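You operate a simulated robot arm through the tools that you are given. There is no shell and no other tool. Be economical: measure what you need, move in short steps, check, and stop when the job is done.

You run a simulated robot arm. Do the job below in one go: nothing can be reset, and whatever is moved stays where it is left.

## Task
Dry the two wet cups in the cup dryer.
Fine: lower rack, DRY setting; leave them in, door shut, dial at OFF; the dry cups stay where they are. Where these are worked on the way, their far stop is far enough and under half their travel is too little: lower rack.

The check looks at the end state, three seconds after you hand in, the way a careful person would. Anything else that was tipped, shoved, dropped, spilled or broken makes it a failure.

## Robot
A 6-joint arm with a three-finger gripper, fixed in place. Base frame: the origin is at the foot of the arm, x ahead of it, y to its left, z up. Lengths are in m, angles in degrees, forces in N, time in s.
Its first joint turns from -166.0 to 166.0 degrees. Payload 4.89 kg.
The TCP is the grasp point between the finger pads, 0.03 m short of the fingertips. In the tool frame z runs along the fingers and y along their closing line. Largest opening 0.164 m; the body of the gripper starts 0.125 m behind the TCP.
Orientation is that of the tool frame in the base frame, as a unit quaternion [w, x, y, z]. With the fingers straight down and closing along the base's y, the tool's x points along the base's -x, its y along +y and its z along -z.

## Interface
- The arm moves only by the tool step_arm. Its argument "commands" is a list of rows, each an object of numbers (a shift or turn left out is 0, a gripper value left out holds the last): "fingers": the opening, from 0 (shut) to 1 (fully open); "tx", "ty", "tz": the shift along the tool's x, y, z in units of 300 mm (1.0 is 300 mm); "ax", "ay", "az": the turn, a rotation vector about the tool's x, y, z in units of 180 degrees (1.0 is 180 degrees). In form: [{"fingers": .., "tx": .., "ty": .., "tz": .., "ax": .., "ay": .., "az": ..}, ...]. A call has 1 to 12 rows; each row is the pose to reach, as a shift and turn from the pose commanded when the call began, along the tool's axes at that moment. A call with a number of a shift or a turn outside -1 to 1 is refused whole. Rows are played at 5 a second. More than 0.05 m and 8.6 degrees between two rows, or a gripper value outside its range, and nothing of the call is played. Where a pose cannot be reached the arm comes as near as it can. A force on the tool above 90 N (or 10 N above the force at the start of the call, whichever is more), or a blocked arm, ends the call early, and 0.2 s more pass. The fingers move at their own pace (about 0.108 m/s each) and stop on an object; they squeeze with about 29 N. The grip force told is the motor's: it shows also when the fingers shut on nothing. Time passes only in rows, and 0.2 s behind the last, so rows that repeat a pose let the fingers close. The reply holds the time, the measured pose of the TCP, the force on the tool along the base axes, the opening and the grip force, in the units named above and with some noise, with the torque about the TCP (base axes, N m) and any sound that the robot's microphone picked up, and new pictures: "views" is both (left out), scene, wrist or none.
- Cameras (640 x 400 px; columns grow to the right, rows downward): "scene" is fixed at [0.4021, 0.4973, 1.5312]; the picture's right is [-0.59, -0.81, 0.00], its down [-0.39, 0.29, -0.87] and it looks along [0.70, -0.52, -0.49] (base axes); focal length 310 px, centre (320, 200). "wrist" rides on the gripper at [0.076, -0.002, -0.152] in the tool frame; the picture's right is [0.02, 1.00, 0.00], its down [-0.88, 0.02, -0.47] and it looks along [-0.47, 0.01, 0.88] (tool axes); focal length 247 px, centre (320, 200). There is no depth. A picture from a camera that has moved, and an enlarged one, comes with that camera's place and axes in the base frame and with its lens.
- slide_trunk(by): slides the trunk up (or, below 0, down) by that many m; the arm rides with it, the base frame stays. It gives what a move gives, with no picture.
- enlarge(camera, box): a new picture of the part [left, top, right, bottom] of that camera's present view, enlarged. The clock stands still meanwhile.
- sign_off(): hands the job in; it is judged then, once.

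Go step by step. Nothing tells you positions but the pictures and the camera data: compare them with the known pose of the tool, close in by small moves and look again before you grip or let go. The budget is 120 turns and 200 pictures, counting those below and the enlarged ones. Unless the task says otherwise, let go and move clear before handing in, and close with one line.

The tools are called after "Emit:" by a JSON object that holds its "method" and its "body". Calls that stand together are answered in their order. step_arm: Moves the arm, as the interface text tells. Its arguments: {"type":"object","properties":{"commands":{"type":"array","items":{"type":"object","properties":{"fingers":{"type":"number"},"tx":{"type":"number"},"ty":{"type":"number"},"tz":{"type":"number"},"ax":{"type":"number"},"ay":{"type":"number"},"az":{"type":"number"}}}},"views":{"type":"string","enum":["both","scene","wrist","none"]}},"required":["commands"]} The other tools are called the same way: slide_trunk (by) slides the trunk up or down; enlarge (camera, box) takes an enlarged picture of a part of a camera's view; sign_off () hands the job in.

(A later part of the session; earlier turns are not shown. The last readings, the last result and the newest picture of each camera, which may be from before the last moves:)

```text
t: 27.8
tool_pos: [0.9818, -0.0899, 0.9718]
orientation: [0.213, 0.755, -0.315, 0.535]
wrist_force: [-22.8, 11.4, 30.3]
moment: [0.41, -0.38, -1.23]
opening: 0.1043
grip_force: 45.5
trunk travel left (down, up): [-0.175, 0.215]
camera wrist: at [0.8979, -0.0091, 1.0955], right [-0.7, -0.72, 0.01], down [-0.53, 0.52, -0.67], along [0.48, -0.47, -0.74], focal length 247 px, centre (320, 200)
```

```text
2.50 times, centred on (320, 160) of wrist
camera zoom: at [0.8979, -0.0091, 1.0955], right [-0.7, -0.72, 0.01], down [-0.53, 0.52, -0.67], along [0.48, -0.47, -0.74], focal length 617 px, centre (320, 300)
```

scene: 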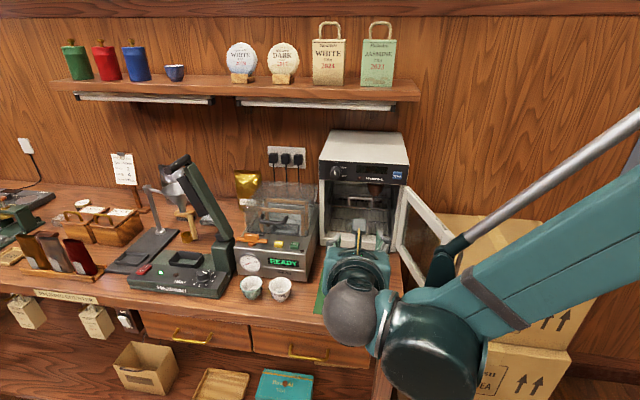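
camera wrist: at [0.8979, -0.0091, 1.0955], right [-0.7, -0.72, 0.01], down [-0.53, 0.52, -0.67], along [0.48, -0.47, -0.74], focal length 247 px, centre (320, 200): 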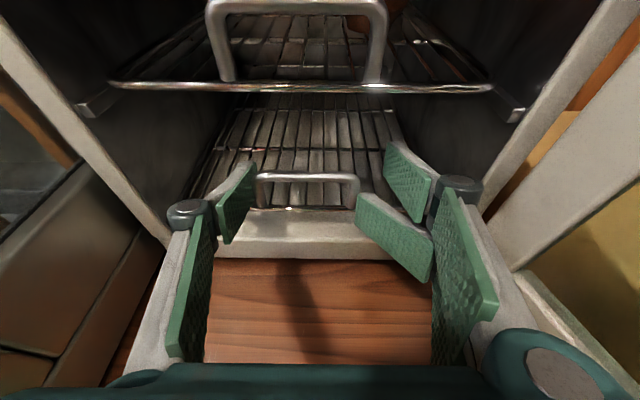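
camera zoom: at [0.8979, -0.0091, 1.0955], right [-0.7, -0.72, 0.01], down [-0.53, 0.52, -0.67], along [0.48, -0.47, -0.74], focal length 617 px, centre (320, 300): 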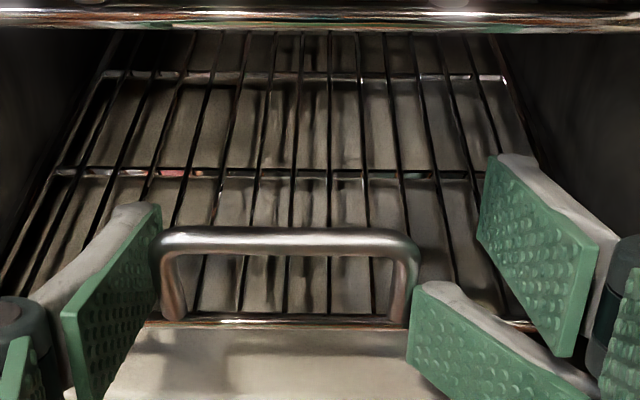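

Both sides now hold the handle. I'll pull straight out in steps.

Emit:
{"method": "step_arm", "body": {"commands": [{"tz": -0.08, "tx": -0.029}, {"tz": -0.16, "tx": -0.058}, {"tz": -0.24, "tx": -0.087}, {"tz": -0.313, "tx": -0.114}], "views": "wrist"}}

```text
t: 28.8
tool_pos: [0.921, -0.0221, 0.97]
orientation: [0.211, 0.755, -0.312, 0.536]
wrist_force: [15.7, 15.2, 28.0]
moment: [0.28, -1.4, -2.21]
opening: 0.093
grip_force: 44.6
trunk travel left (down, up): [-0.175, 0.215]
stopped in row 4: the force on the tool passed its limit at 92 N (the readings are from after the stop); the commanded pose is now the measured one
camera wrist: at [0.8358, 0.0587, 1.0936], right [-0.69, -0.72, 0.0], down [-0.54, 0.51, -0.67], along [0.48, -0.47, -0.74], focal length 247 px, centre (320, 200)
```

wrist: 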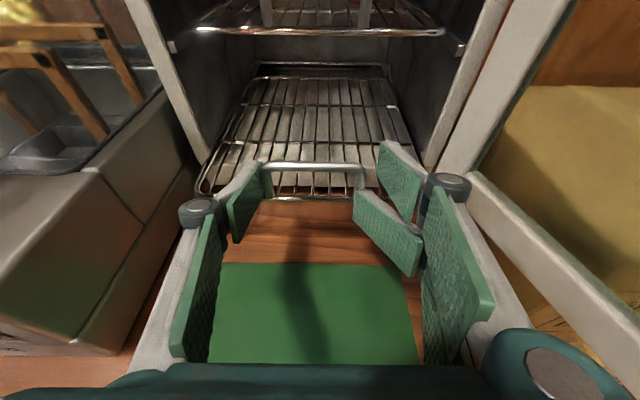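

The rack came out about 9 cm before the force stop. I'll try a bit further to see whether that's the end stop.

Emit:
{"method": "step_arm", "body": {"commands": [{"tz": -0.06, "tx": -0.022}, {"tz": -0.12, "tx": -0.044}, {"tz": -0.12, "tx": -0.044}], "views": "both"}}

Emit:
{"method": "enlarge", "body": {"camera": "wrist", "box": [180, 60, 460, 240]}}

```text
t: 29.6
tool_pos: [0.8939, 0.0047, 0.9704]
orientation: [0.211, 0.755, -0.311, 0.537]
wrist_force: [35.6, 35.8, 39.2]
moment: [1.45, -2.77, -0.81]
opening: 0.0927
grip_force: 44.8
trunk travel left (down, up): [-0.175, 0.215]
camera wrist: at [0.808, 0.0864, 1.0935], right [-0.69, -0.72, 0.01], down [-0.54, 0.51, -0.67], along [0.48, -0.47, -0.74], focal length 247 px, centre (320, 200)
```

scene: 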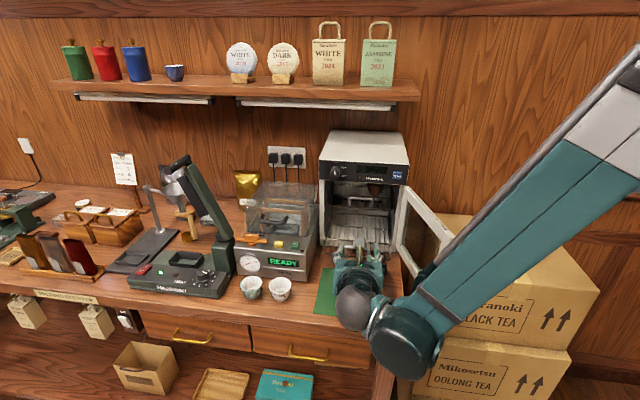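
wrist: 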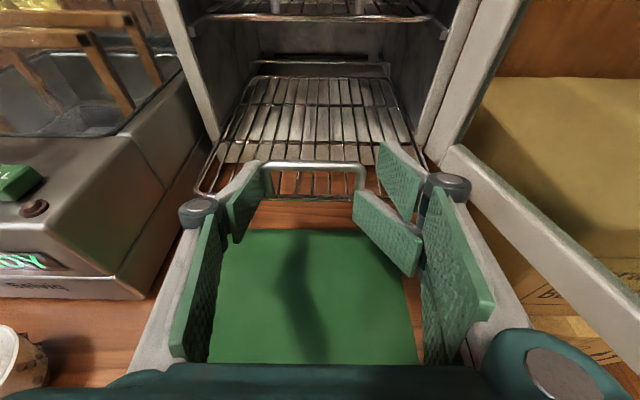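

```text
2.22 times, centred on (320, 150) of wrist
camera zoom: at [0.808, 0.0864, 1.0935], right [-0.69, -0.72, 0.01], down [-0.54, 0.51, -0.67], along [0.48, -0.47, -0.74], focal length 549 px, centre (320, 311)
```

zoom: 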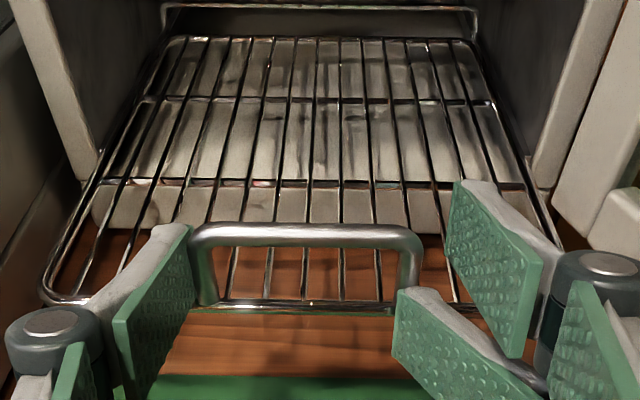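

It is still sliding. I'll relieve the sideways load slightly and keep pulling.

Emit:
{"method": "step_arm", "body": {"commands": [{"ty": -0.008, "tx": 0.006}, {"tz": -0.06, "tx": -0.012, "ty": -0.01}, {"tz": -0.12, "tx": -0.034, "ty": -0.01}, {"tz": -0.18, "tx": -0.056, "ty": -0.01}, {"tz": -0.24, "tx": -0.078, "ty": -0.01}], "views": "wrist"}}

```text
t: 30.8
tool_pos: [0.8433, 0.0612, 0.9709]
orientation: [0.211, 0.756, -0.311, 0.536]
wrist_force: [46.0, 44.4, 24.8]
moment: [0.33, -1.24, 0.42]
opening: 0.0811
grip_force: 44.9
trunk travel left (down, up): [-0.175, 0.215]
camera wrist: at [0.7582, 0.142, 1.0942], right [-0.69, -0.72, 0.01], down [-0.54, 0.51, -0.67], along [0.48, -0.47, -0.74], focal length 247 px, centre (320, 200)
```

wrist: 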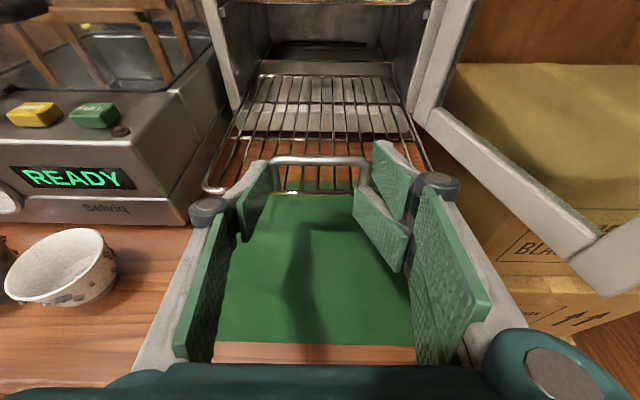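

The rack is about 19 cm out. A short further pull will show whether the far stop is reached.

Emit:
{"method": "step_arm", "body": {"commands": [{"tz": -0.05, "tx": -0.018, "ty": -0.005}, {"tz": -0.1, "tx": -0.036, "ty": -0.008}, {"tz": -0.1, "tx": -0.036, "ty": -0.008}], "views": "both"}}

```text
t: 31.1
tool_pos: [0.8406, 0.0637, 0.9724]
orientation: [0.211, 0.754, -0.313, 0.537]
wrist_force: [21.0, -1.7, -9.0]
moment: [0.1, -0.61, 0.27]
opening: 0.0802
grip_force: 44.8
trunk travel left (down, up): [-0.175, 0.215]
stopped in row 1: the force on the tool passed its limit at 97 N (the readings are from after the stop); the commanded pose is now the measured one
camera wrist: at [0.7563, 0.1441, 1.094], right [-0.69, -0.72, 0.0], down [-0.54, 0.51, -0.67], along [0.48, -0.47, -0.74], focal length 247 px, centre (320, 200)
```

scene: 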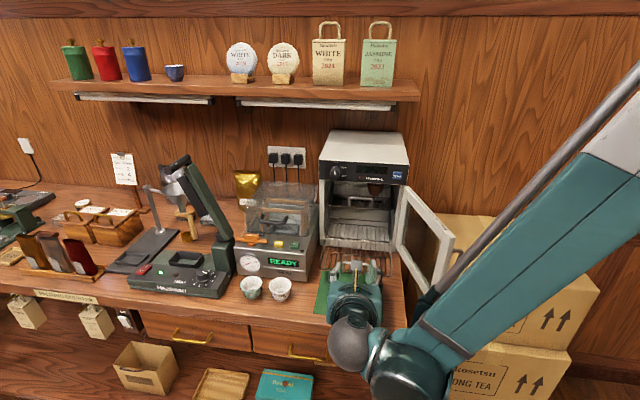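
wrist: 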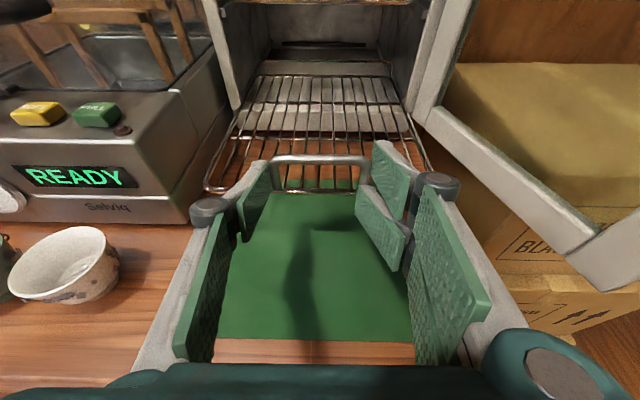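

That is the far stop, so I'll let go, back off and rise while pitching the tool down.

Emit:
{"method": "step_arm", "body": {"commands": [{"fingers": 0.66}, {"fingers": 0.66}, {"tz": -0.12}, {"tz": -0.25}, {"tz": -0.35, "tx": 0.1}, {"tz": -0.38, "tx": 0.2, "ay": -0.045}, {"tz": -0.4, "tx": 0.3, "ay": -0.09}, {"tz": -0.42, "tx": 0.4, "ay": -0.135}, {"tz": -0.42, "tx": 0.45, "ay": -0.18}, {"tz": -0.42, "tx": 0.5, "ay": -0.225}, {"tz": -0.42, "tx": 0.55, "ay": -0.27}, {"tz": -0.42, "tx": 0.6, "ay": -0.315}], "views": "both"}}

```text
t: 33.7
tool_pos: [0.7935, 0.1019, 1.185]
orientation: [0.038, 0.919, -0.375, 0.115]
wrist_force: [-0.3, 0.9, 0.6]
moment: [-0.14, -0.11, 0.03]
opening: 0.1085
grip_force: 0.0
trunk travel left (down, up): [-0.175, 0.215]
camera wrist: at [0.8209, 0.0737, 1.351], right [-0.68, -0.73, -0.01], down [-0.71, 0.66, 0.25], along [-0.17, 0.18, -0.97], focal length 247 px, centre (320, 200)
```

scene: 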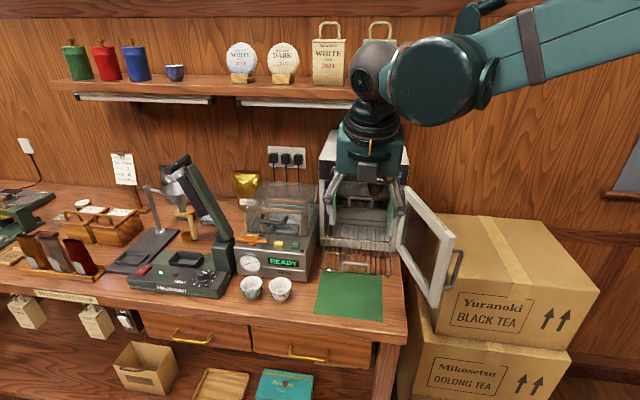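
wrist: 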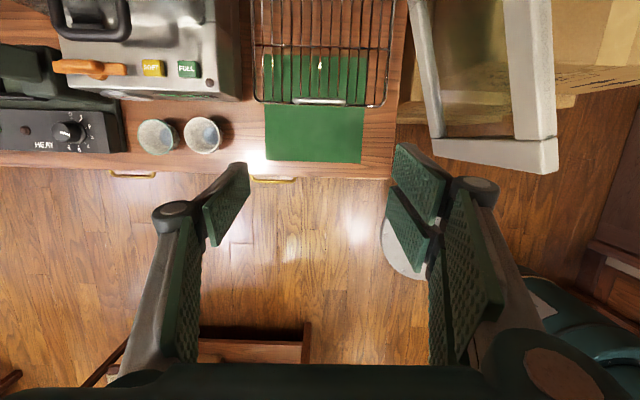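

From this top view, in (p,q):
- White cup: (0.522, 0.832), rim z≈0.925
- Green cup: (0.518, 0.908)
- Counter: z≈0.88

Next I'll turn the gripper so it closes front-to-back, tilted 22° outward for reach, and hover near the white cup.

Emit:
{"method": "step_arm", "body": {"commands": [{"tx": 0.003, "ty": -0.043, "tz": 0.026, "ax": 0.0027, "ay": -0.0126, "az": 0.0425}, {"tx": 0.006, "ty": -0.086, "tz": 0.052, "ax": 0.0053, "ay": -0.0252, "az": 0.0849}, {"tx": 0.009, "ty": -0.129, "tz": 0.078, "ax": 0.008, "ay": -0.0378, "az": 0.1274}, {"tx": 0.012, "ty": -0.172, "tz": 0.103, "ax": 0.0107, "ay": -0.0504, "az": 0.1699}, {"tx": 0.015, "ty": -0.215, "tz": 0.129, "ax": 0.0134, "ay": -0.063, "az": 0.2123}, {"tx": 0.018, "ty": -0.258, "tz": 0.155, "ax": 0.016, "ay": -0.0757, "az": 0.2548}, {"tx": 0.022, "ty": -0.302, "tz": 0.181, "ax": 0.0187, "ay": -0.0883, "az": 0.2973}, {"tx": 0.025, "ty": -0.345, "tz": 0.207, "ax": 0.0214, "ay": -0.1009, "az": 0.3397}, {"tx": 0.028, "ty": -0.388, "tz": 0.233, "ax": 0.0241, "ay": -0.1135, "az": 0.3822}, {"tx": 0.031, "ty": -0.431, "tz": 0.258, "ax": 0.0267, "ay": -0.1261, "az": 0.4247}, {"tx": 0.034, "ty": -0.474, "tz": 0.284, "ax": 0.0294, "ay": -0.1387, "az": 0.4671}, {"tx": 0.037, "ty": -0.517, "tz": 0.31, "ax": 0.0321, "ay": -0.1513, "az": 0.5096, "fingers": 0.55}], "views": "both"}}

```text
t: 36.3
tool_pos: [0.9273, 0.1913, 1.0994]
orientation: [0.176, -0.374, 0.908, 0.073]
wrist_force: [0.9, 0.5, 0.2]
moment: [0.02, -0.07, -0.01]
opening: 0.0903
grip_force: 0.1
trunk travel left (down, up): [-0.175, 0.215]
camera wrist: at [0.8385, 0.0981, 1.2116], right [-0.72, 0.69, -0.01], down [0.44, 0.46, 0.77], along [0.54, 0.55, -0.64], focal length 247 px, centre (320, 200)
```

scene: 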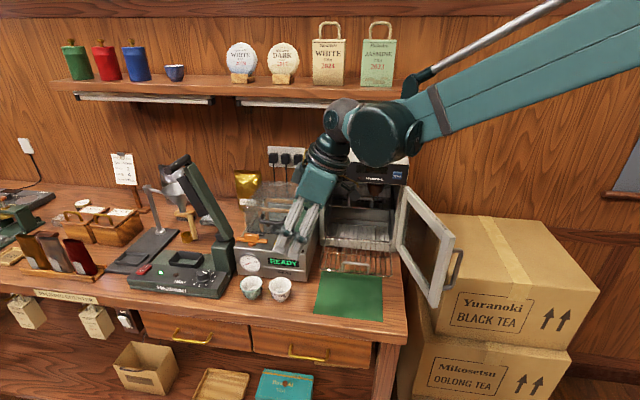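
wrist: 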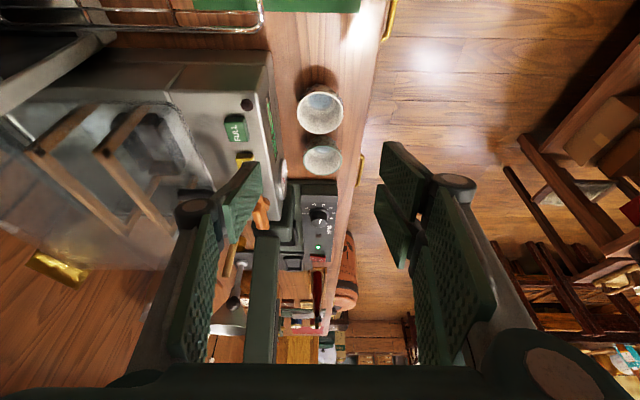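

Good alignment. The white cup measures p 0.523, q 0.83, directly below the gap. I'll descend part way and check.

Emit:
{"method": "step_arm", "body": {"commands": [{"tx": 0.016, "tz": 0.113}, {"tx": 0.032, "tz": 0.226}, {"tx": 0.048, "tz": 0.34}], "views": "both"}}

Emit:
{"method": "enlarge", "body": {"camera": "wrist", "box": [200, 60, 440, 260]}}

```text
t: 37.1
tool_pos: [0.9443, 0.2086, 0.9987]
orientation: [0.178, -0.375, 0.907, 0.073]
wrist_force: [-1.2, -0.2, 0.3]
moment: [0.03, -0.13, -0.02]
opening: 0.0902
grip_force: 0.0
trunk travel left (down, up): [-0.175, 0.215]
camera wrist: at [0.8555, 0.1148, 1.1122], right [-0.72, 0.69, -0.01], down [0.44, 0.46, 0.77], along [0.54, 0.55, -0.64], focal length 247 px, centre (320, 200)
```

scene: 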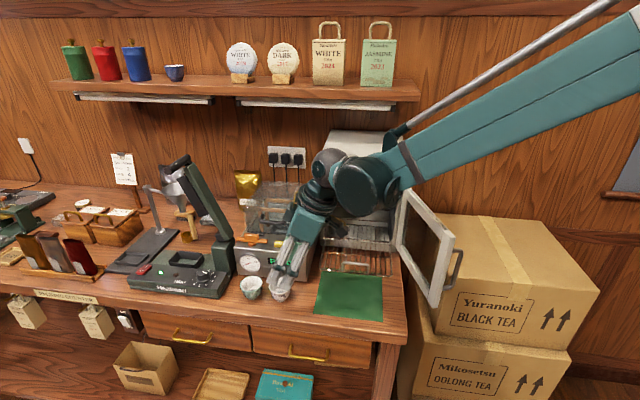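
wrist: 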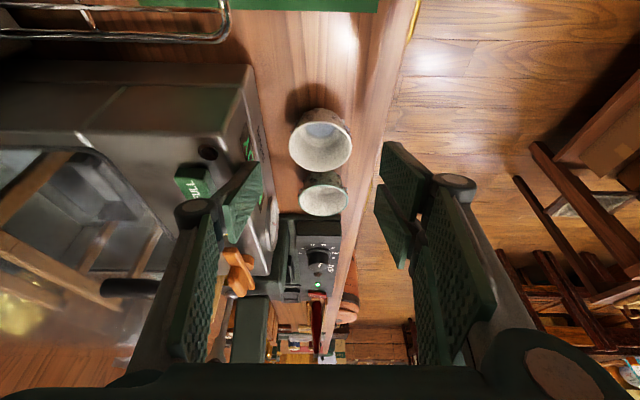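

```text
2.00 times, centred on (320, 160) of wrist
camera zoom: at [0.8555, 0.1148, 1.1122], right [-0.72, 0.69, -0.01], down [0.44, 0.46, 0.77], along [0.54, 0.55, -0.64], focal length 494 px, centre (320, 280)
```

zoom: 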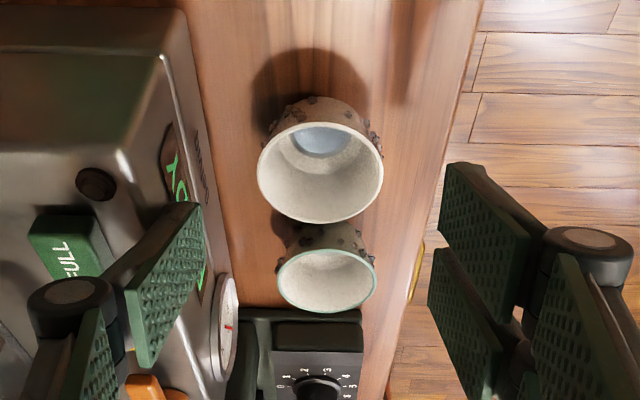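

Cup centred at p 0.522, q 0.832. I'll lower the rest of the way and grip.

Emit:
{"method": "step_arm", "body": {"commands": [{"tx": 0.017, "tz": 0.09}, {"tx": 0.034, "tz": 0.178}, {"tx": 0.051, "tz": 0.267}, {"tx": 0.051, "tz": 0.267}], "views": "both"}}

```text
t: 37.9
tool_pos: [0.9489, 0.2211, 0.9427]
orientation: [0.179, -0.378, 0.905, 0.073]
wrist_force: [-27.3, 1.7, 63.4]
moment: [-5.16, -4.35, -2.07]
opening: 0.1246
grip_force: 11.2
trunk travel left (down, up): [-0.175, 0.215]
heard: click
stopped in row 3: the force on the tool passed its limit at 137 N (the readings are from after the stop); the commanded pose is now the measured one
camera wrist: at [0.8608, 0.1274, 1.0549], right [-0.72, 0.69, -0.01], down [0.43, 0.47, 0.77], along [0.54, 0.55, -0.64], focal length 247 px, centre (320, 200)
```

scene: 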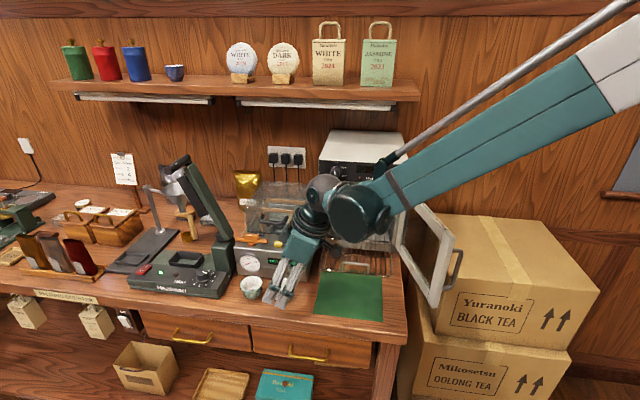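
wrist: 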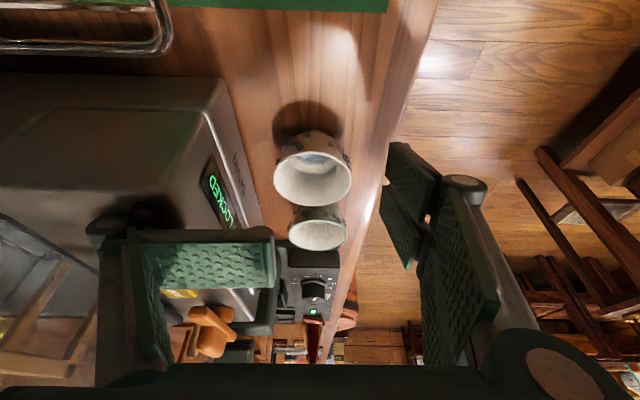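

The left finger's knuckle hit the neighbouring machine and a click was heard. I'll lift off right away and look at the machine.

Emit:
{"method": "step_arm", "body": {"commands": [{"tx": -0.034, "tz": -0.1}, {"tx": -0.05, "tz": -0.22}, {"tx": -0.07, "tz": -0.35}], "views": "wrist"}}

Emit:
{"method": "enlarge", "body": {"camera": "scene", "box": [215, 200, 345, 310]}}

```text
t: 38.6
tool_pos: [0.9409, 0.2061, 1.0421]
orientation: [0.177, -0.377, 0.906, 0.075]
wrist_force: [0.7, 1.0, -0.8]
moment: [-0.08, 0.15, -0.03]
opening: 0.0898
grip_force: 0.0
trunk travel left (down, up): [-0.175, 0.215]
camera wrist: at [0.851, 0.1126, 1.1547], right [-0.72, 0.69, -0.01], down [0.44, 0.47, 0.77], along [0.53, 0.55, -0.64], focal length 247 px, centre (320, 200)
```

wrist: 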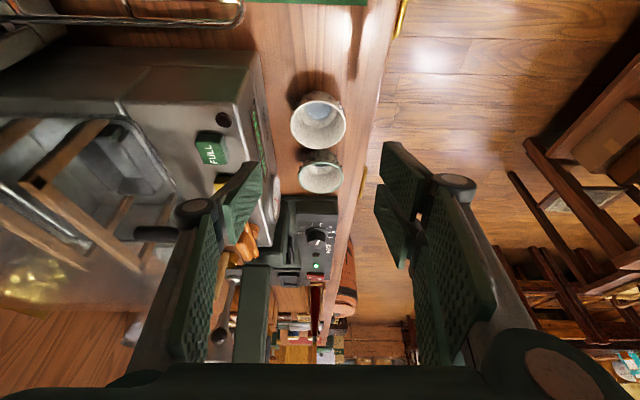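

```text
3.64 times, centred on (280, 255) of scene
camera zoom: at [0.4021, 0.4973, 1.5312], right [-0.59, -0.81, 0.0], down [-0.39, 0.29, -0.87], along [0.7, -0.52, -0.49], focal length 1128 px, centre (466, 0)
```

zoom: 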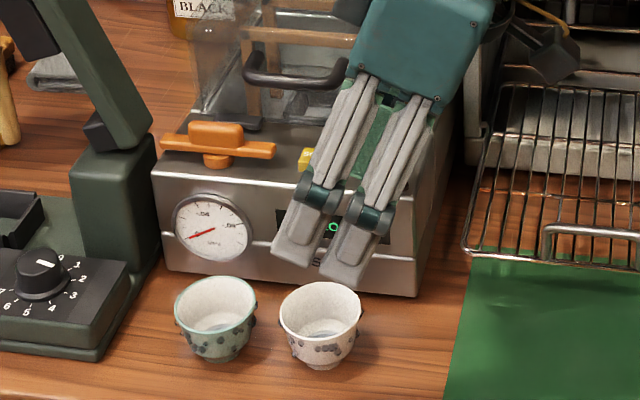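

I need to see the machine's display, so I'll rise and shift toward the front.

Emit:
{"method": "step_arm", "body": {"commands": [{"tz": -0.12, "ty": 0.1}, {"tz": -0.24, "ty": 0.2}, {"tz": -0.36, "ty": 0.3}], "views": "wrist"}}

Emit:
{"method": "enlarge", "body": {"camera": "scene", "box": [215, 200, 345, 310]}}

Emit:
{"method": "enlarge", "body": {"camera": "wrist", "box": [140, 40, 360, 240]}}

```text
t: 39.5
tool_pos: [0.8475, 0.2402, 1.1421]
orientation: [0.177, -0.376, 0.907, 0.074]
wrist_force: [2.2, 0.1, -1.3]
moment: [0.08, 0.21, 0.14]
opening: 0.0902
grip_force: 0.0
trunk travel left (down, up): [-0.175, 0.215]
camera wrist: at [0.7593, 0.1467, 1.2542], right [-0.72, 0.69, -0.01], down [0.44, 0.47, 0.77], along [0.54, 0.55, -0.64], focal length 247 px, centre (320, 200)
```

wrist: 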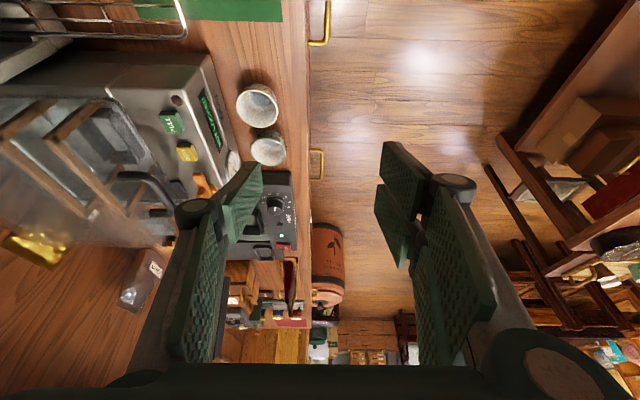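

```text
3.64 times, centred on (280, 255) of scene
camera zoom: at [0.4021, 0.4973, 1.5312], right [-0.59, -0.81, 0.0], down [-0.39, 0.29, -0.87], along [0.7, -0.52, -0.49], focal length 1128 px, centre (466, 0)
```

zoom: 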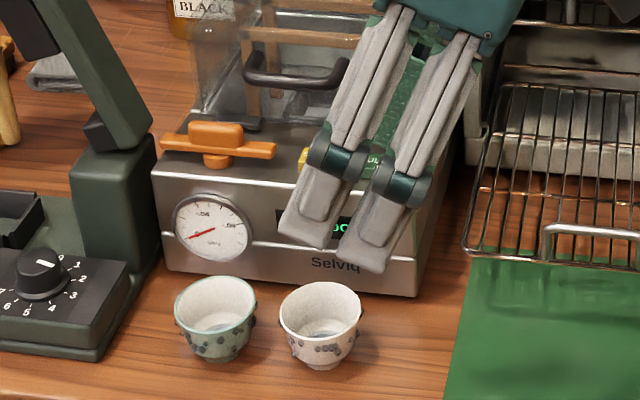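

```text
2.00 times, centred on (250, 140) of wrist
camera zoom: at [0.7593, 0.1467, 1.2542], right [-0.72, 0.69, -0.01], down [0.44, 0.47, 0.77], along [0.54, 0.55, -0.64], focal length 494 px, centre (460, 320)
```

zoom: 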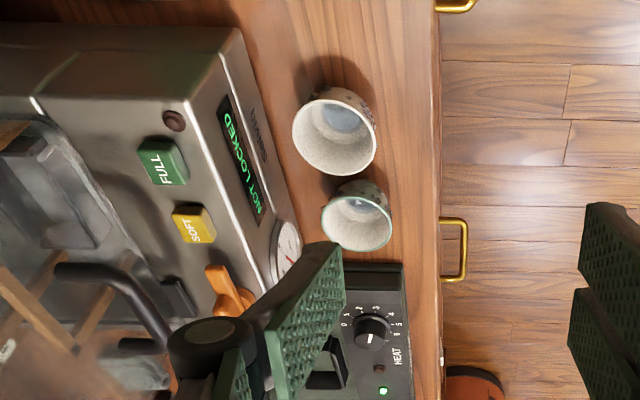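

The display reads "NOT LOCKED": the knock hit a button and the machine refused, so no cycle is running. I'll approach the cup with the gripper turned 45°, closing along base y, which keeps the fingers clear of that machine.

Emit:
{"method": "step_arm", "body": {"commands": [{"fingers": 0.48, "tx": -0.011, "ty": -0.047, "tz": 0.03, "ax": 0.0156, "az": 0.0386}, {"tx": -0.021, "ty": -0.093, "tz": 0.07, "ax": 0.0313, "az": 0.0773}, {"tx": -0.032, "ty": -0.14, "tz": 0.12, "ax": 0.0469, "az": 0.1159}, {"tx": -0.043, "ty": -0.187, "tz": 0.18, "ax": 0.0625, "az": 0.1545}, {"tx": -0.053, "ty": -0.233, "tz": 0.25, "ax": 0.0782, "az": 0.1932}, {"tx": -0.064, "ty": -0.28, "tz": 0.321, "ax": 0.0938, "az": 0.2318}], "views": "both"}}

Emit:
{"method": "enlarge", "body": {"camera": "wrist", "box": [200, 60, 440, 260]}}

```text
t: 40.9
tool_pos: [0.9418, 0.2196, 1.0614]
orientation: [0.192, 0.0, 0.981, 0.001]
wrist_force: [-1.3, -1.1, 1.1]
moment: [0.07, -0.09, 0.03]
opening: 0.0789
grip_force: 0.0
trunk travel left (down, up): [-0.175, 0.215]
camera wrist: at [0.8159, 0.2163, 1.1733], right [-0.02, 1.0, -0.01], down [0.64, 0.02, 0.77], along [0.77, 0.01, -0.64], focal length 247 px, centre (320, 200)
```

scene: 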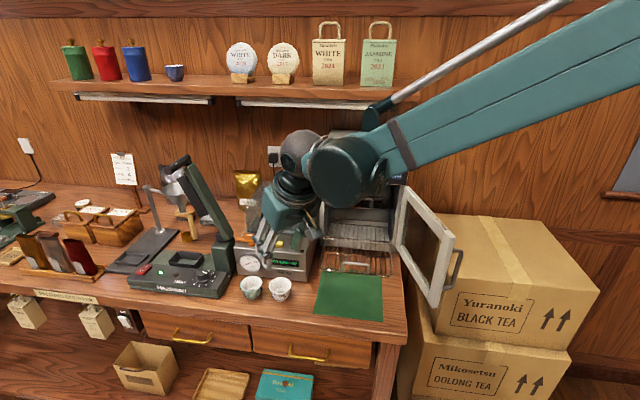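
wrist: 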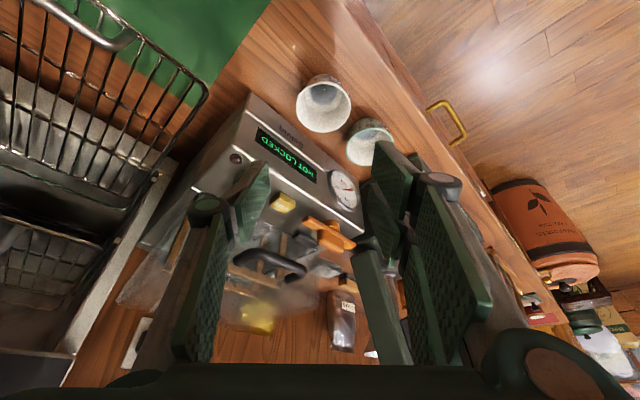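

```text
2.00 times, centred on (320, 160) of wrist
camera zoom: at [0.8159, 0.2163, 1.1733], right [-0.02, 1.0, -0.01], down [0.64, 0.02, 0.77], along [0.77, 0.01, -0.64], focal length 494 px, centre (320, 280)
```

zoom: 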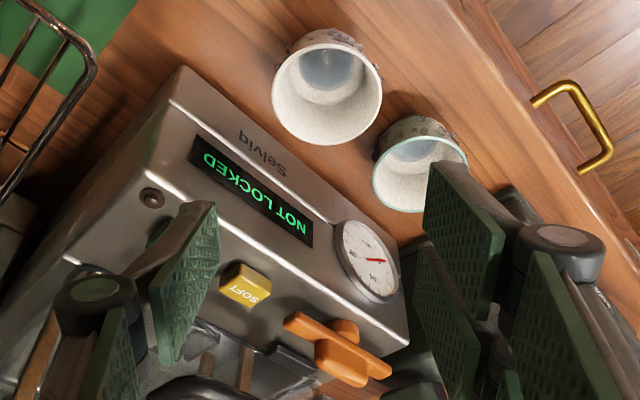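

White cup confirmed at about (0.954, 0.221). I'll lower part way and re-check finger clearances.

Emit:
{"method": "step_arm", "body": {"commands": [{"tx": 0.025, "tz": 0.085}, {"tx": 0.05, "tz": 0.17}, {"tx": 0.076, "tz": 0.257}], "views": "both"}}

Emit:
{"method": "enlarge", "body": {"camera": "wrist", "box": [200, 60, 440, 260]}}

Emit:
{"method": "enlarge", "body": {"camera": "scene", "box": [215, 200, 345, 310]}}

```text
t: 41.6
tool_pos: [0.9517, 0.2193, 0.9813]
orientation: [0.191, -0.001, 0.982, 0.001]
wrist_force: [-0.4, -0.2, -0.3]
moment: [0.03, -0.09, 0.03]
opening: 0.0788
grip_force: 0.1
trunk travel left (down, up): [-0.175, 0.215]
camera wrist: at [0.8242, 0.216, 1.0933], right [-0.02, 1.0, -0.01], down [0.64, 0.02, 0.77], along [0.77, 0.01, -0.64], focal length 247 px, centre (320, 200)
```

scene: 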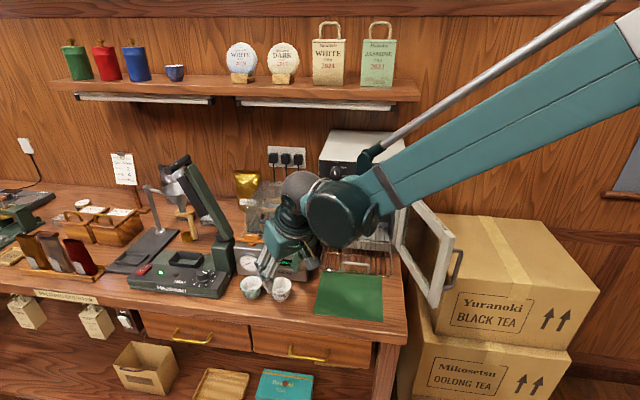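
wrist: 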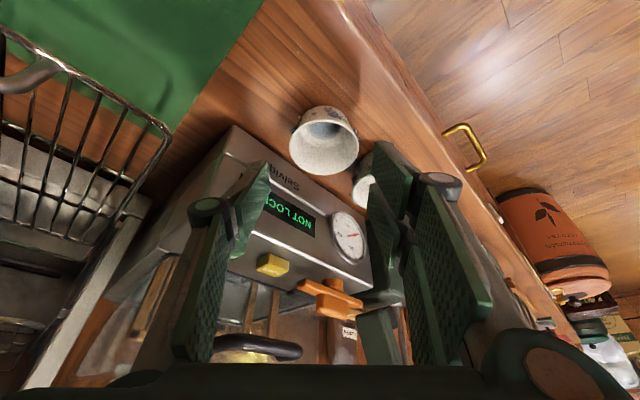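

```text
2.00 times, centred on (320, 160) of wrist
camera zoom: at [0.8242, 0.216, 1.0933], right [-0.02, 1.0, -0.01], down [0.64, 0.02, 0.77], along [0.77, 0.01, -0.64], focal length 494 px, centre (320, 280)
```

zoom: 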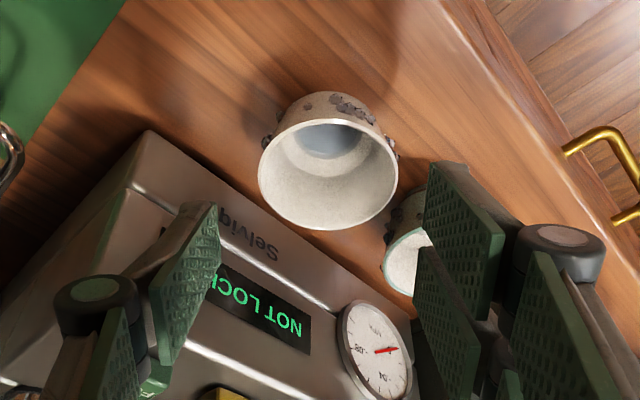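

```text
3.64 times, centred on (280, 255) of scene
camera zoom: at [0.4021, 0.4973, 1.5312], right [-0.59, -0.81, 0.0], down [-0.39, 0.29, -0.87], along [0.7, -0.52, -0.49], focal length 1128 px, centre (466, 0)
```

zoom: 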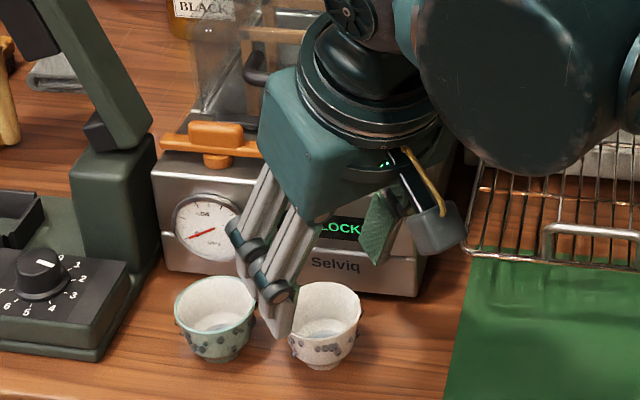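

The cup is centred. I'll turn 12° away from the green cup, shift back slightly, then make the final descent with force watching.

Emit:
{"method": "step_arm", "body": {"commands": [{"fingers": 0.45, "ax": -0.0125, "az": -0.031, "tx": 0.02}, {"ax": -0.025, "az": -0.0618, "tx": 0.03, "tz": 0.02, "ty": -0.007}, {"ax": -0.025, "az": -0.0618, "tx": 0.06, "tz": 0.08, "ty": -0.007}, {"ax": -0.025, "az": -0.0618, "tx": 0.096, "tz": 0.173, "ty": -0.007}], "views": "both"}}

Emit:
{"method": "enlarge", "body": {"camera": "wrist", "box": [200, 60, 440, 260]}}

Emit:
{"method": "enlarge", "body": {"camera": "scene", "box": [215, 200, 345, 310]}}

```text
t: 42.6
tool_pos: [0.9446, 0.218, 0.9216]
orientation: [0.19, -0.104, 0.976, 0.021]
wrist_force: [-1.5, 0.0, 0.1]
moment: [0.0, -0.1, -0.01]
opening: 0.074
grip_force: 0.1
trunk travel left (down, up): [-0.175, 0.215]
camera wrist: at [0.82, 0.1875, 1.0341], right [-0.23, 0.97, -0.01], down [0.62, 0.15, 0.77], along [0.75, 0.17, -0.64], focal length 247 px, centre (320, 200)
```

scene: 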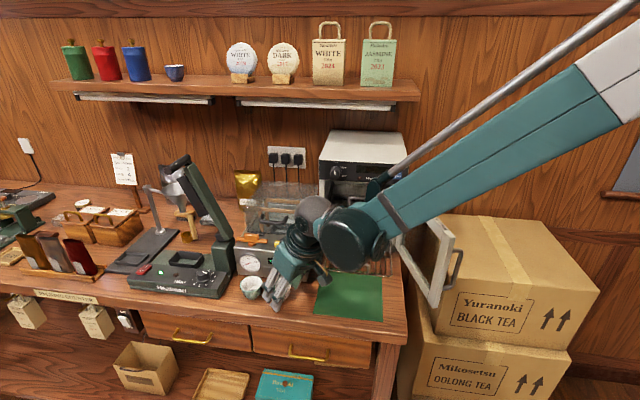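
wrist: 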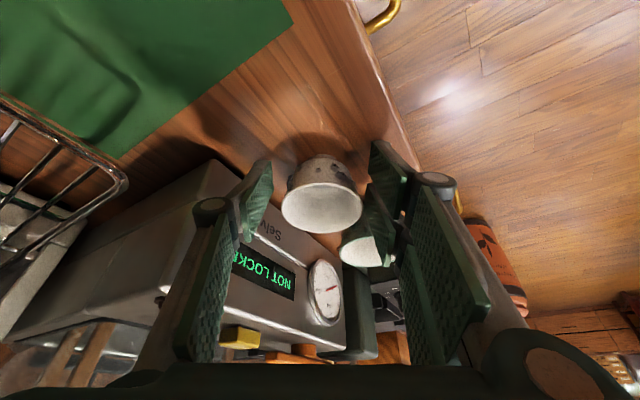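

```text
2.00 times, centred on (320, 160) of wrist
camera zoom: at [0.82, 0.1875, 1.0341], right [-0.23, 0.97, -0.01], down [0.62, 0.15, 0.77], along [0.75, 0.17, -0.64], focal length 494 px, centre (320, 280)
```

zoom: 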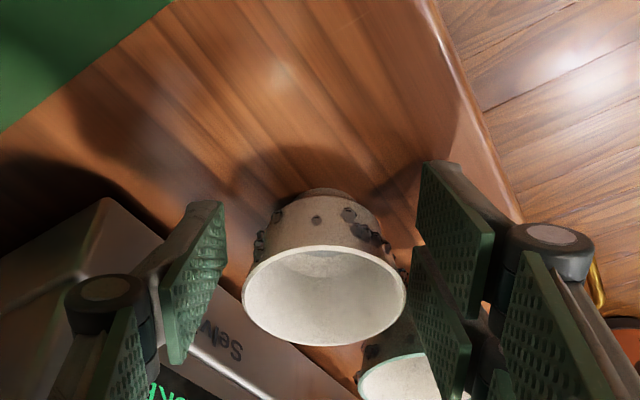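

```text
3.64 times, centred on (280, 255) of scene
camera zoom: at [0.4021, 0.4973, 1.5312], right [-0.59, -0.81, 0.0], down [-0.39, 0.29, -0.87], along [0.7, -0.52, -0.49], focal length 1128 px, centre (466, 0)
```

zoom: 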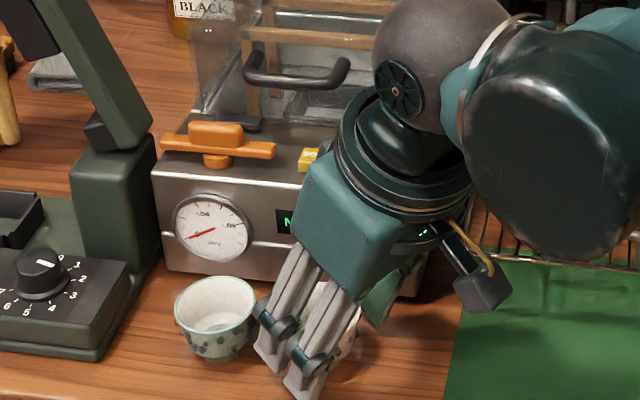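

Fingers are around the white cup with no contact. Closing now.

Emit:
{"method": "step_arm", "body": {"commands": [{"fingers": 0.38}, {"fingers": 0.32}, {"fingers": 0.28}, {"fingers": 0.28}], "views": "wrist"}}

Emit:
{"method": "enlarge", "body": {"camera": "wrist", "box": [200, 60, 440, 260]}}

```text
t: 43.6
tool_pos: [0.944, 0.2179, 0.9195]
orientation: [0.191, -0.104, 0.976, 0.022]
wrist_force: [0.1, 0.5, 2.3]
moment: [-0.07, 0.01, 0.03]
opening: 0.0567
grip_force: 29.2
trunk travel left (down, up): [-0.175, 0.215]
camera wrist: at [0.8205, 0.1876, 1.0338], right [-0.23, 0.97, -0.01], down [0.62, 0.15, 0.77], along [0.75, 0.17, -0.64], focal length 247 px, centre (320, 200)
```

wrist: 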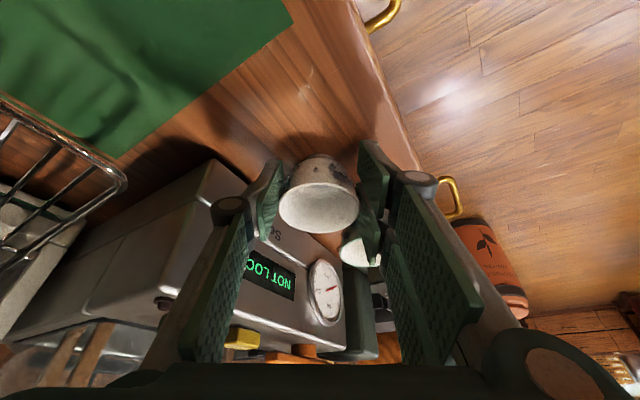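

```text
2.00 times, centred on (320, 160) of wrist
camera zoom: at [0.8205, 0.1876, 1.0338], right [-0.23, 0.97, -0.01], down [0.62, 0.15, 0.77], along [0.75, 0.17, -0.64], focal length 494 px, centre (320, 280)
```

zoom: 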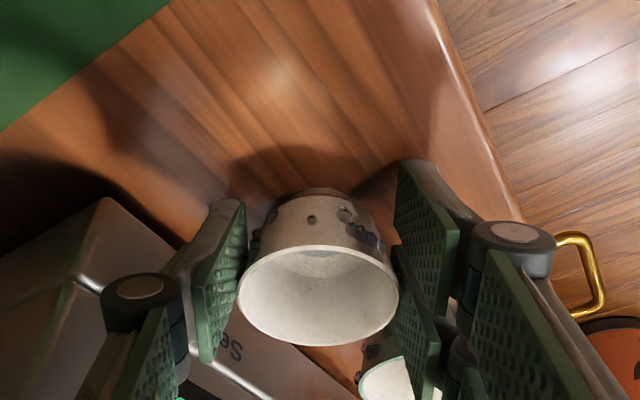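

Firm, balanced grip. I'll lift 5 cm and check that the cup comes along upright.

Emit:
{"method": "step_arm", "body": {"commands": [{"tx": -0.012, "tz": -0.031}, {"tx": -0.031, "tz": -0.077}, {"tx": -0.062, "tz": -0.155}], "views": "both"}}

Emit:
{"method": "enlarge", "body": {"camera": "scene", "box": [215, 200, 345, 310]}}

```text
t: 44.5
tool_pos: [0.9455, 0.2176, 0.9717]
orientation: [0.19, -0.104, 0.976, 0.022]
wrist_force: [0.4, 0.1, -0.9]
moment: [-0.03, 0.06, 0.0]
opening: 0.0572
grip_force: 29.2
trunk travel left (down, up): [-0.175, 0.215]
camera wrist: at [0.8207, 0.1877, 1.0847], right [-0.23, 0.97, -0.01], down [0.62, 0.15, 0.77], along [0.75, 0.17, -0.64], focal length 247 px, centre (320, 200)
```

scene: 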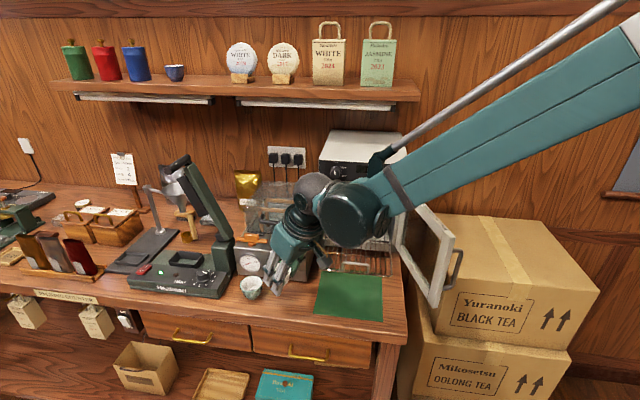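
wrist: 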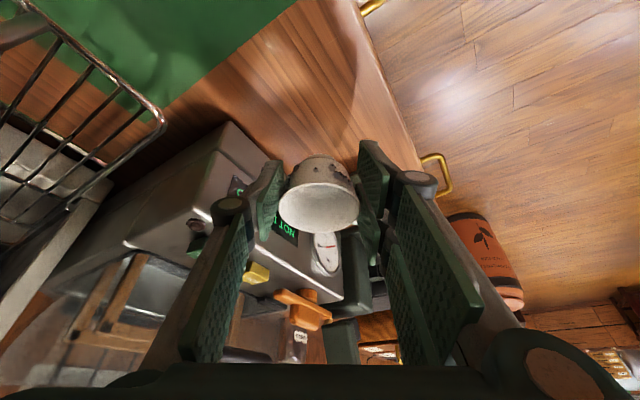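

```text
3.64 times, centred on (280, 255) of scene
camera zoom: at [0.4021, 0.4973, 1.5312], right [-0.59, -0.81, 0.0], down [-0.39, 0.29, -0.87], along [0.7, -0.52, -0.49], focal length 1128 px, centre (466, 0)
```

zoom: 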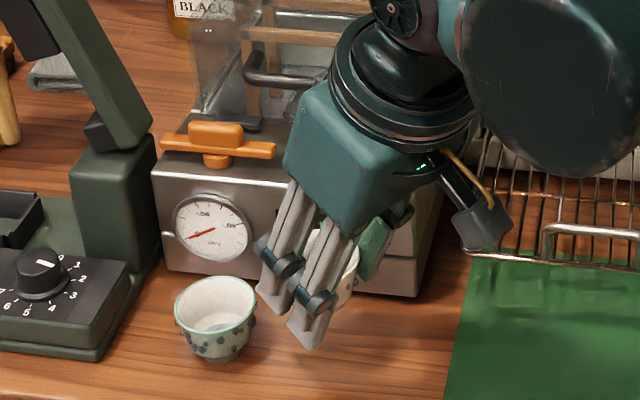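

The white cup is held and upright, and the green cup was not disturbed. The rack surface is at z≈0.947 with its front rail at p≈0.583. I'll carry the cup around the machine's corner to in front of the rack.

Emit:
{"method": "step_arm", "body": {"commands": [{"tx": -0.038, "tz": -0.093}, {"tx": -0.075, "tz": -0.185, "ty": 0.002}, {"tx": 0.012, "ty": 0.025, "tz": -0.274}, {"tx": 0.099, "ty": 0.049, "tz": -0.363}, {"tx": 0.124, "ty": -0.074, "tz": -0.374}, {"tx": 0.148, "ty": -0.198, "tz": -0.384}, {"tx": 0.173, "ty": -0.321, "tz": -0.395}, {"tx": 0.197, "ty": -0.445, "tz": -0.405}, {"tx": 0.222, "ty": -0.568, "tz": -0.416}], "views": "both"}}

```text
t: 46.5
tool_pos: [0.8748, 0.0285, 1.0622]
orientation: [0.19, -0.104, 0.976, 0.021]
wrist_force: [0.5, 1.1, -1.8]
moment: [-0.14, 0.0, -0.07]
opening: 0.057
grip_force: 29.3
trunk travel left (down, up): [-0.175, 0.215]
camera wrist: at [0.7509, -0.0016, 1.1747], right [-0.23, 0.97, -0.01], down [0.62, 0.15, 0.77], along [0.75, 0.17, -0.64], focal length 247 px, centre (320, 200)
```

scene: 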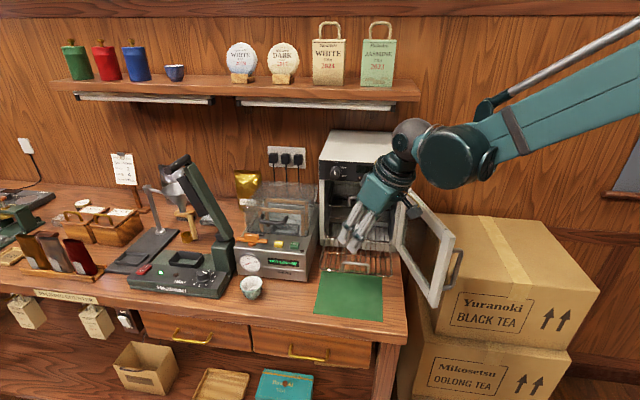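
wrist: 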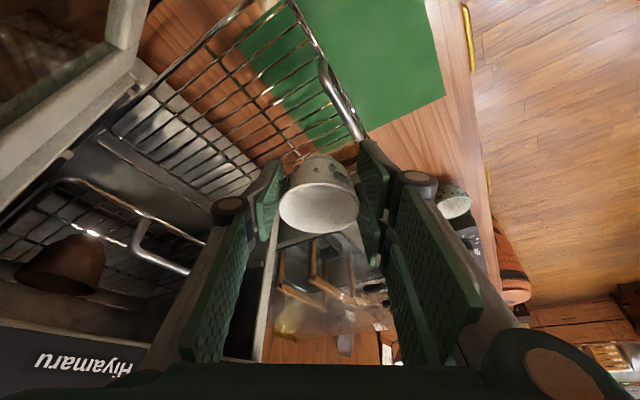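

The cup hangs over the rack front. I'll move forward above the chosen spot (p 0.66, q 0.69) and look before lowering.

Emit:
{"method": "step_arm", "body": {"commands": [{"tx": -0.092, "ty": -0.038, "tz": 0.064}, {"tx": -0.184, "ty": -0.076, "tz": 0.128}], "views": "both"}}

Emit:
{"method": "enlarge", "body": {"camera": "wrist", "box": [160, 60, 480, 300]}}

Emit:
{"method": "enlarge", "body": {"camera": "scene", "box": [305, 180, 435, 290]}}

```text
t: 47.0
tool_pos: [0.9417, 0.0186, 1.0475]
orientation: [0.191, -0.103, 0.976, 0.021]
wrist_force: [-2.8, 0.3, 1.2]
moment: [-0.04, -0.26, -0.06]
opening: 0.0568
grip_force: 29.5
trunk travel left (down, up): [-0.175, 0.215]
camera wrist: at [0.818, -0.0117, 1.1604], right [-0.23, 0.97, -0.01], down [0.62, 0.15, 0.77], along [0.75, 0.17, -0.64], focal length 247 px, centre (320, 200)
```

scene: 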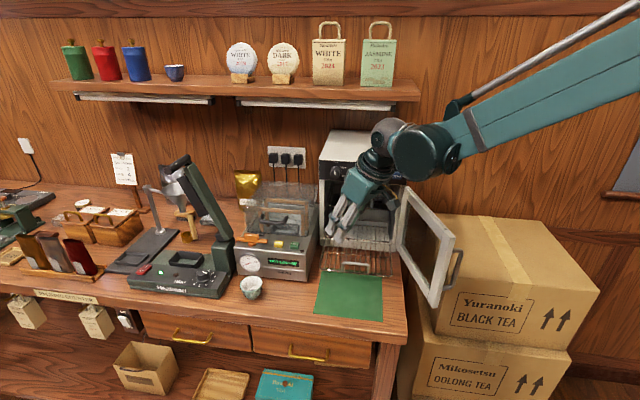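
wrist: 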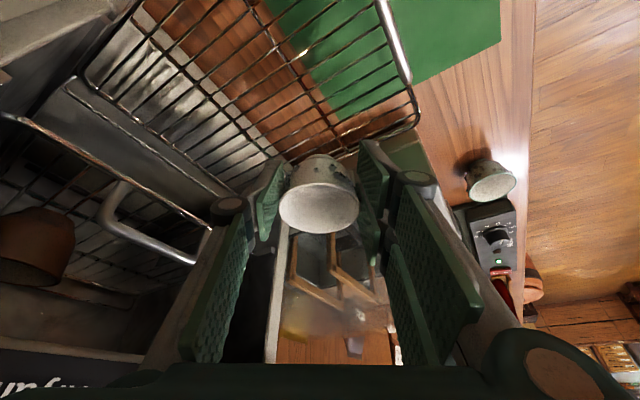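

```text
1.67 times, centred on (320, 180) of wrist
camera zoom: at [0.818, -0.0117, 1.1604], right [-0.23, 0.97, -0.01], down [0.62, 0.15, 0.77], along [0.75, 0.17, -0.64], focal length 412 px, centre (320, 233)
```

zoom: 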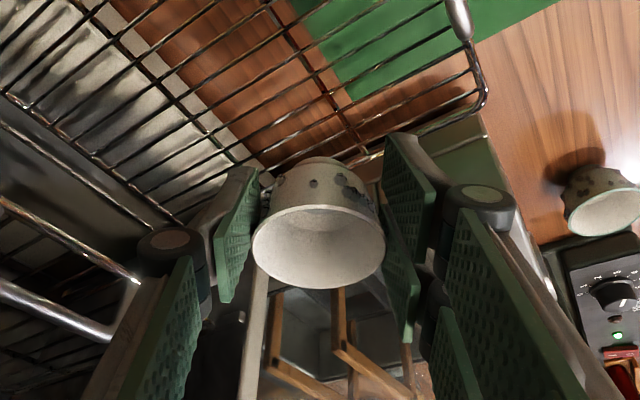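

```text
3.64 times, centred on (370, 235) of scene
camera zoom: at [0.4021, 0.4973, 1.5312], right [-0.59, -0.81, 0.0], down [-0.39, 0.29, -0.87], along [0.7, -0.52, -0.49], focal length 1128 px, centre (138, 73)
```

zoom: 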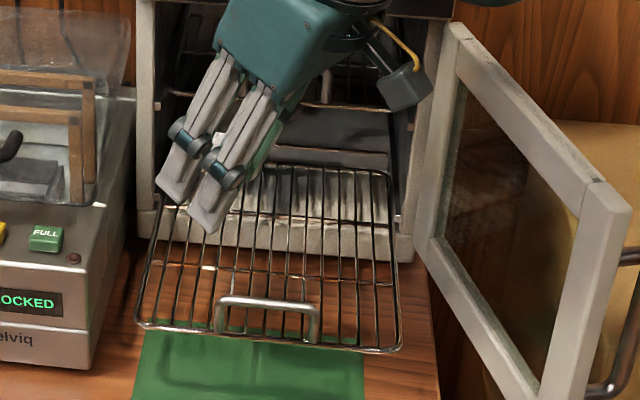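

All clear. I'll lower toward the rack in small steps, watching the vertical force.

Emit:
{"method": "step_arm", "body": {"commands": [{"tx": 0.035, "ty": -0.008, "tz": 0.05}, {"tx": 0.065, "ty": -0.015, "tz": 0.11}, {"tx": 0.084, "ty": -0.015, "tz": 0.142}, {"tx": 0.091, "ty": -0.015, "tz": 0.161}], "views": "both"}}

Emit:
{"method": "enlarge", "body": {"camera": "wrist", "box": [160, 60, 480, 300]}}

Emit:
{"method": "enlarge", "body": {"camera": "scene", "box": [305, 180, 435, 290]}}

```text
t: 48.0
tool_pos: [0.9364, 0.0122, 0.9924]
orientation: [0.19, -0.103, 0.976, 0.021]
wrist_force: [0.0, -0.4, -0.1]
moment: [0.01, 0.04, -0.04]
opening: 0.0567
grip_force: 29.1
trunk travel left (down, up): [-0.175, 0.215]
camera wrist: at [0.8128, -0.0163, 1.105], right [-0.23, 0.97, -0.01], down [0.62, 0.15, 0.77], along [0.75, 0.17, -0.64], focal length 247 px, centre (320, 200)
```

scene: 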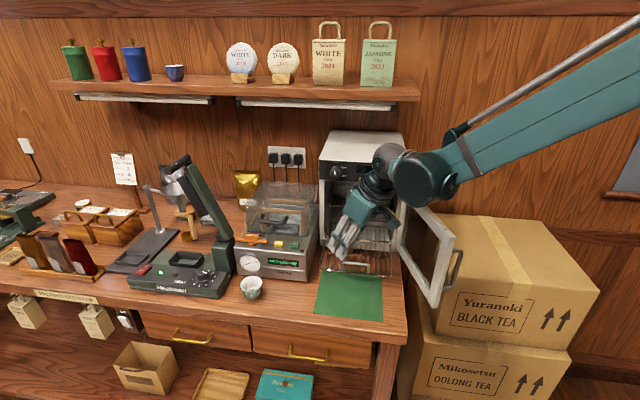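
wrist: 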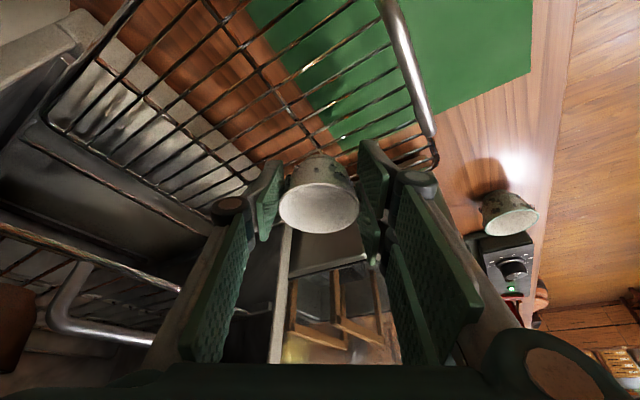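

```text
1.67 times, centred on (320, 180) of wrist
camera zoom: at [0.8128, -0.0163, 1.105], right [-0.23, 0.97, -0.01], down [0.62, 0.15, 0.77], along [0.75, 0.17, -0.64], focal length 412 px, centre (320, 233)
```

zoom: 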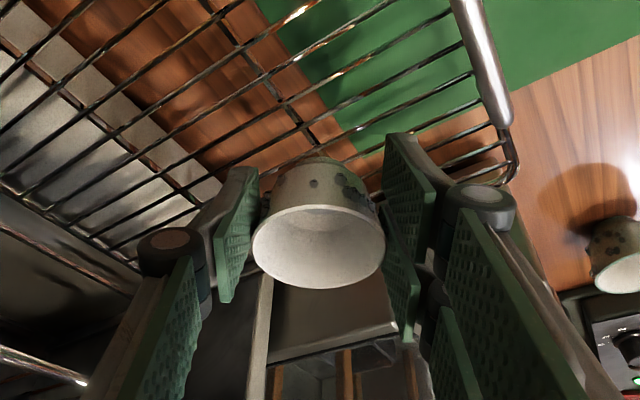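

```text
3.64 times, centred on (370, 235) of scene
camera zoom: at [0.4021, 0.4973, 1.5312], right [-0.59, -0.81, 0.0], down [-0.39, 0.29, -0.87], along [0.7, -0.52, -0.49], focal length 1128 px, centre (138, 73)
```

zoom: 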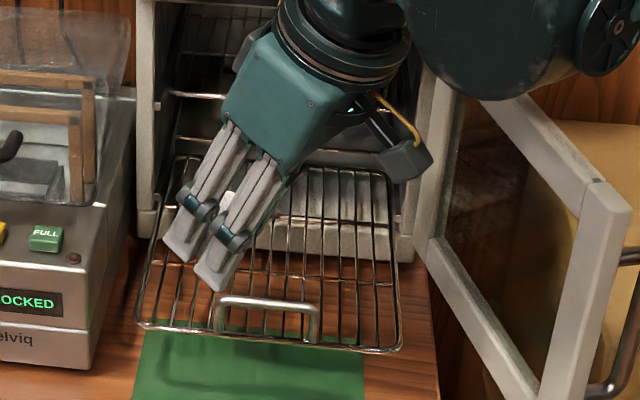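

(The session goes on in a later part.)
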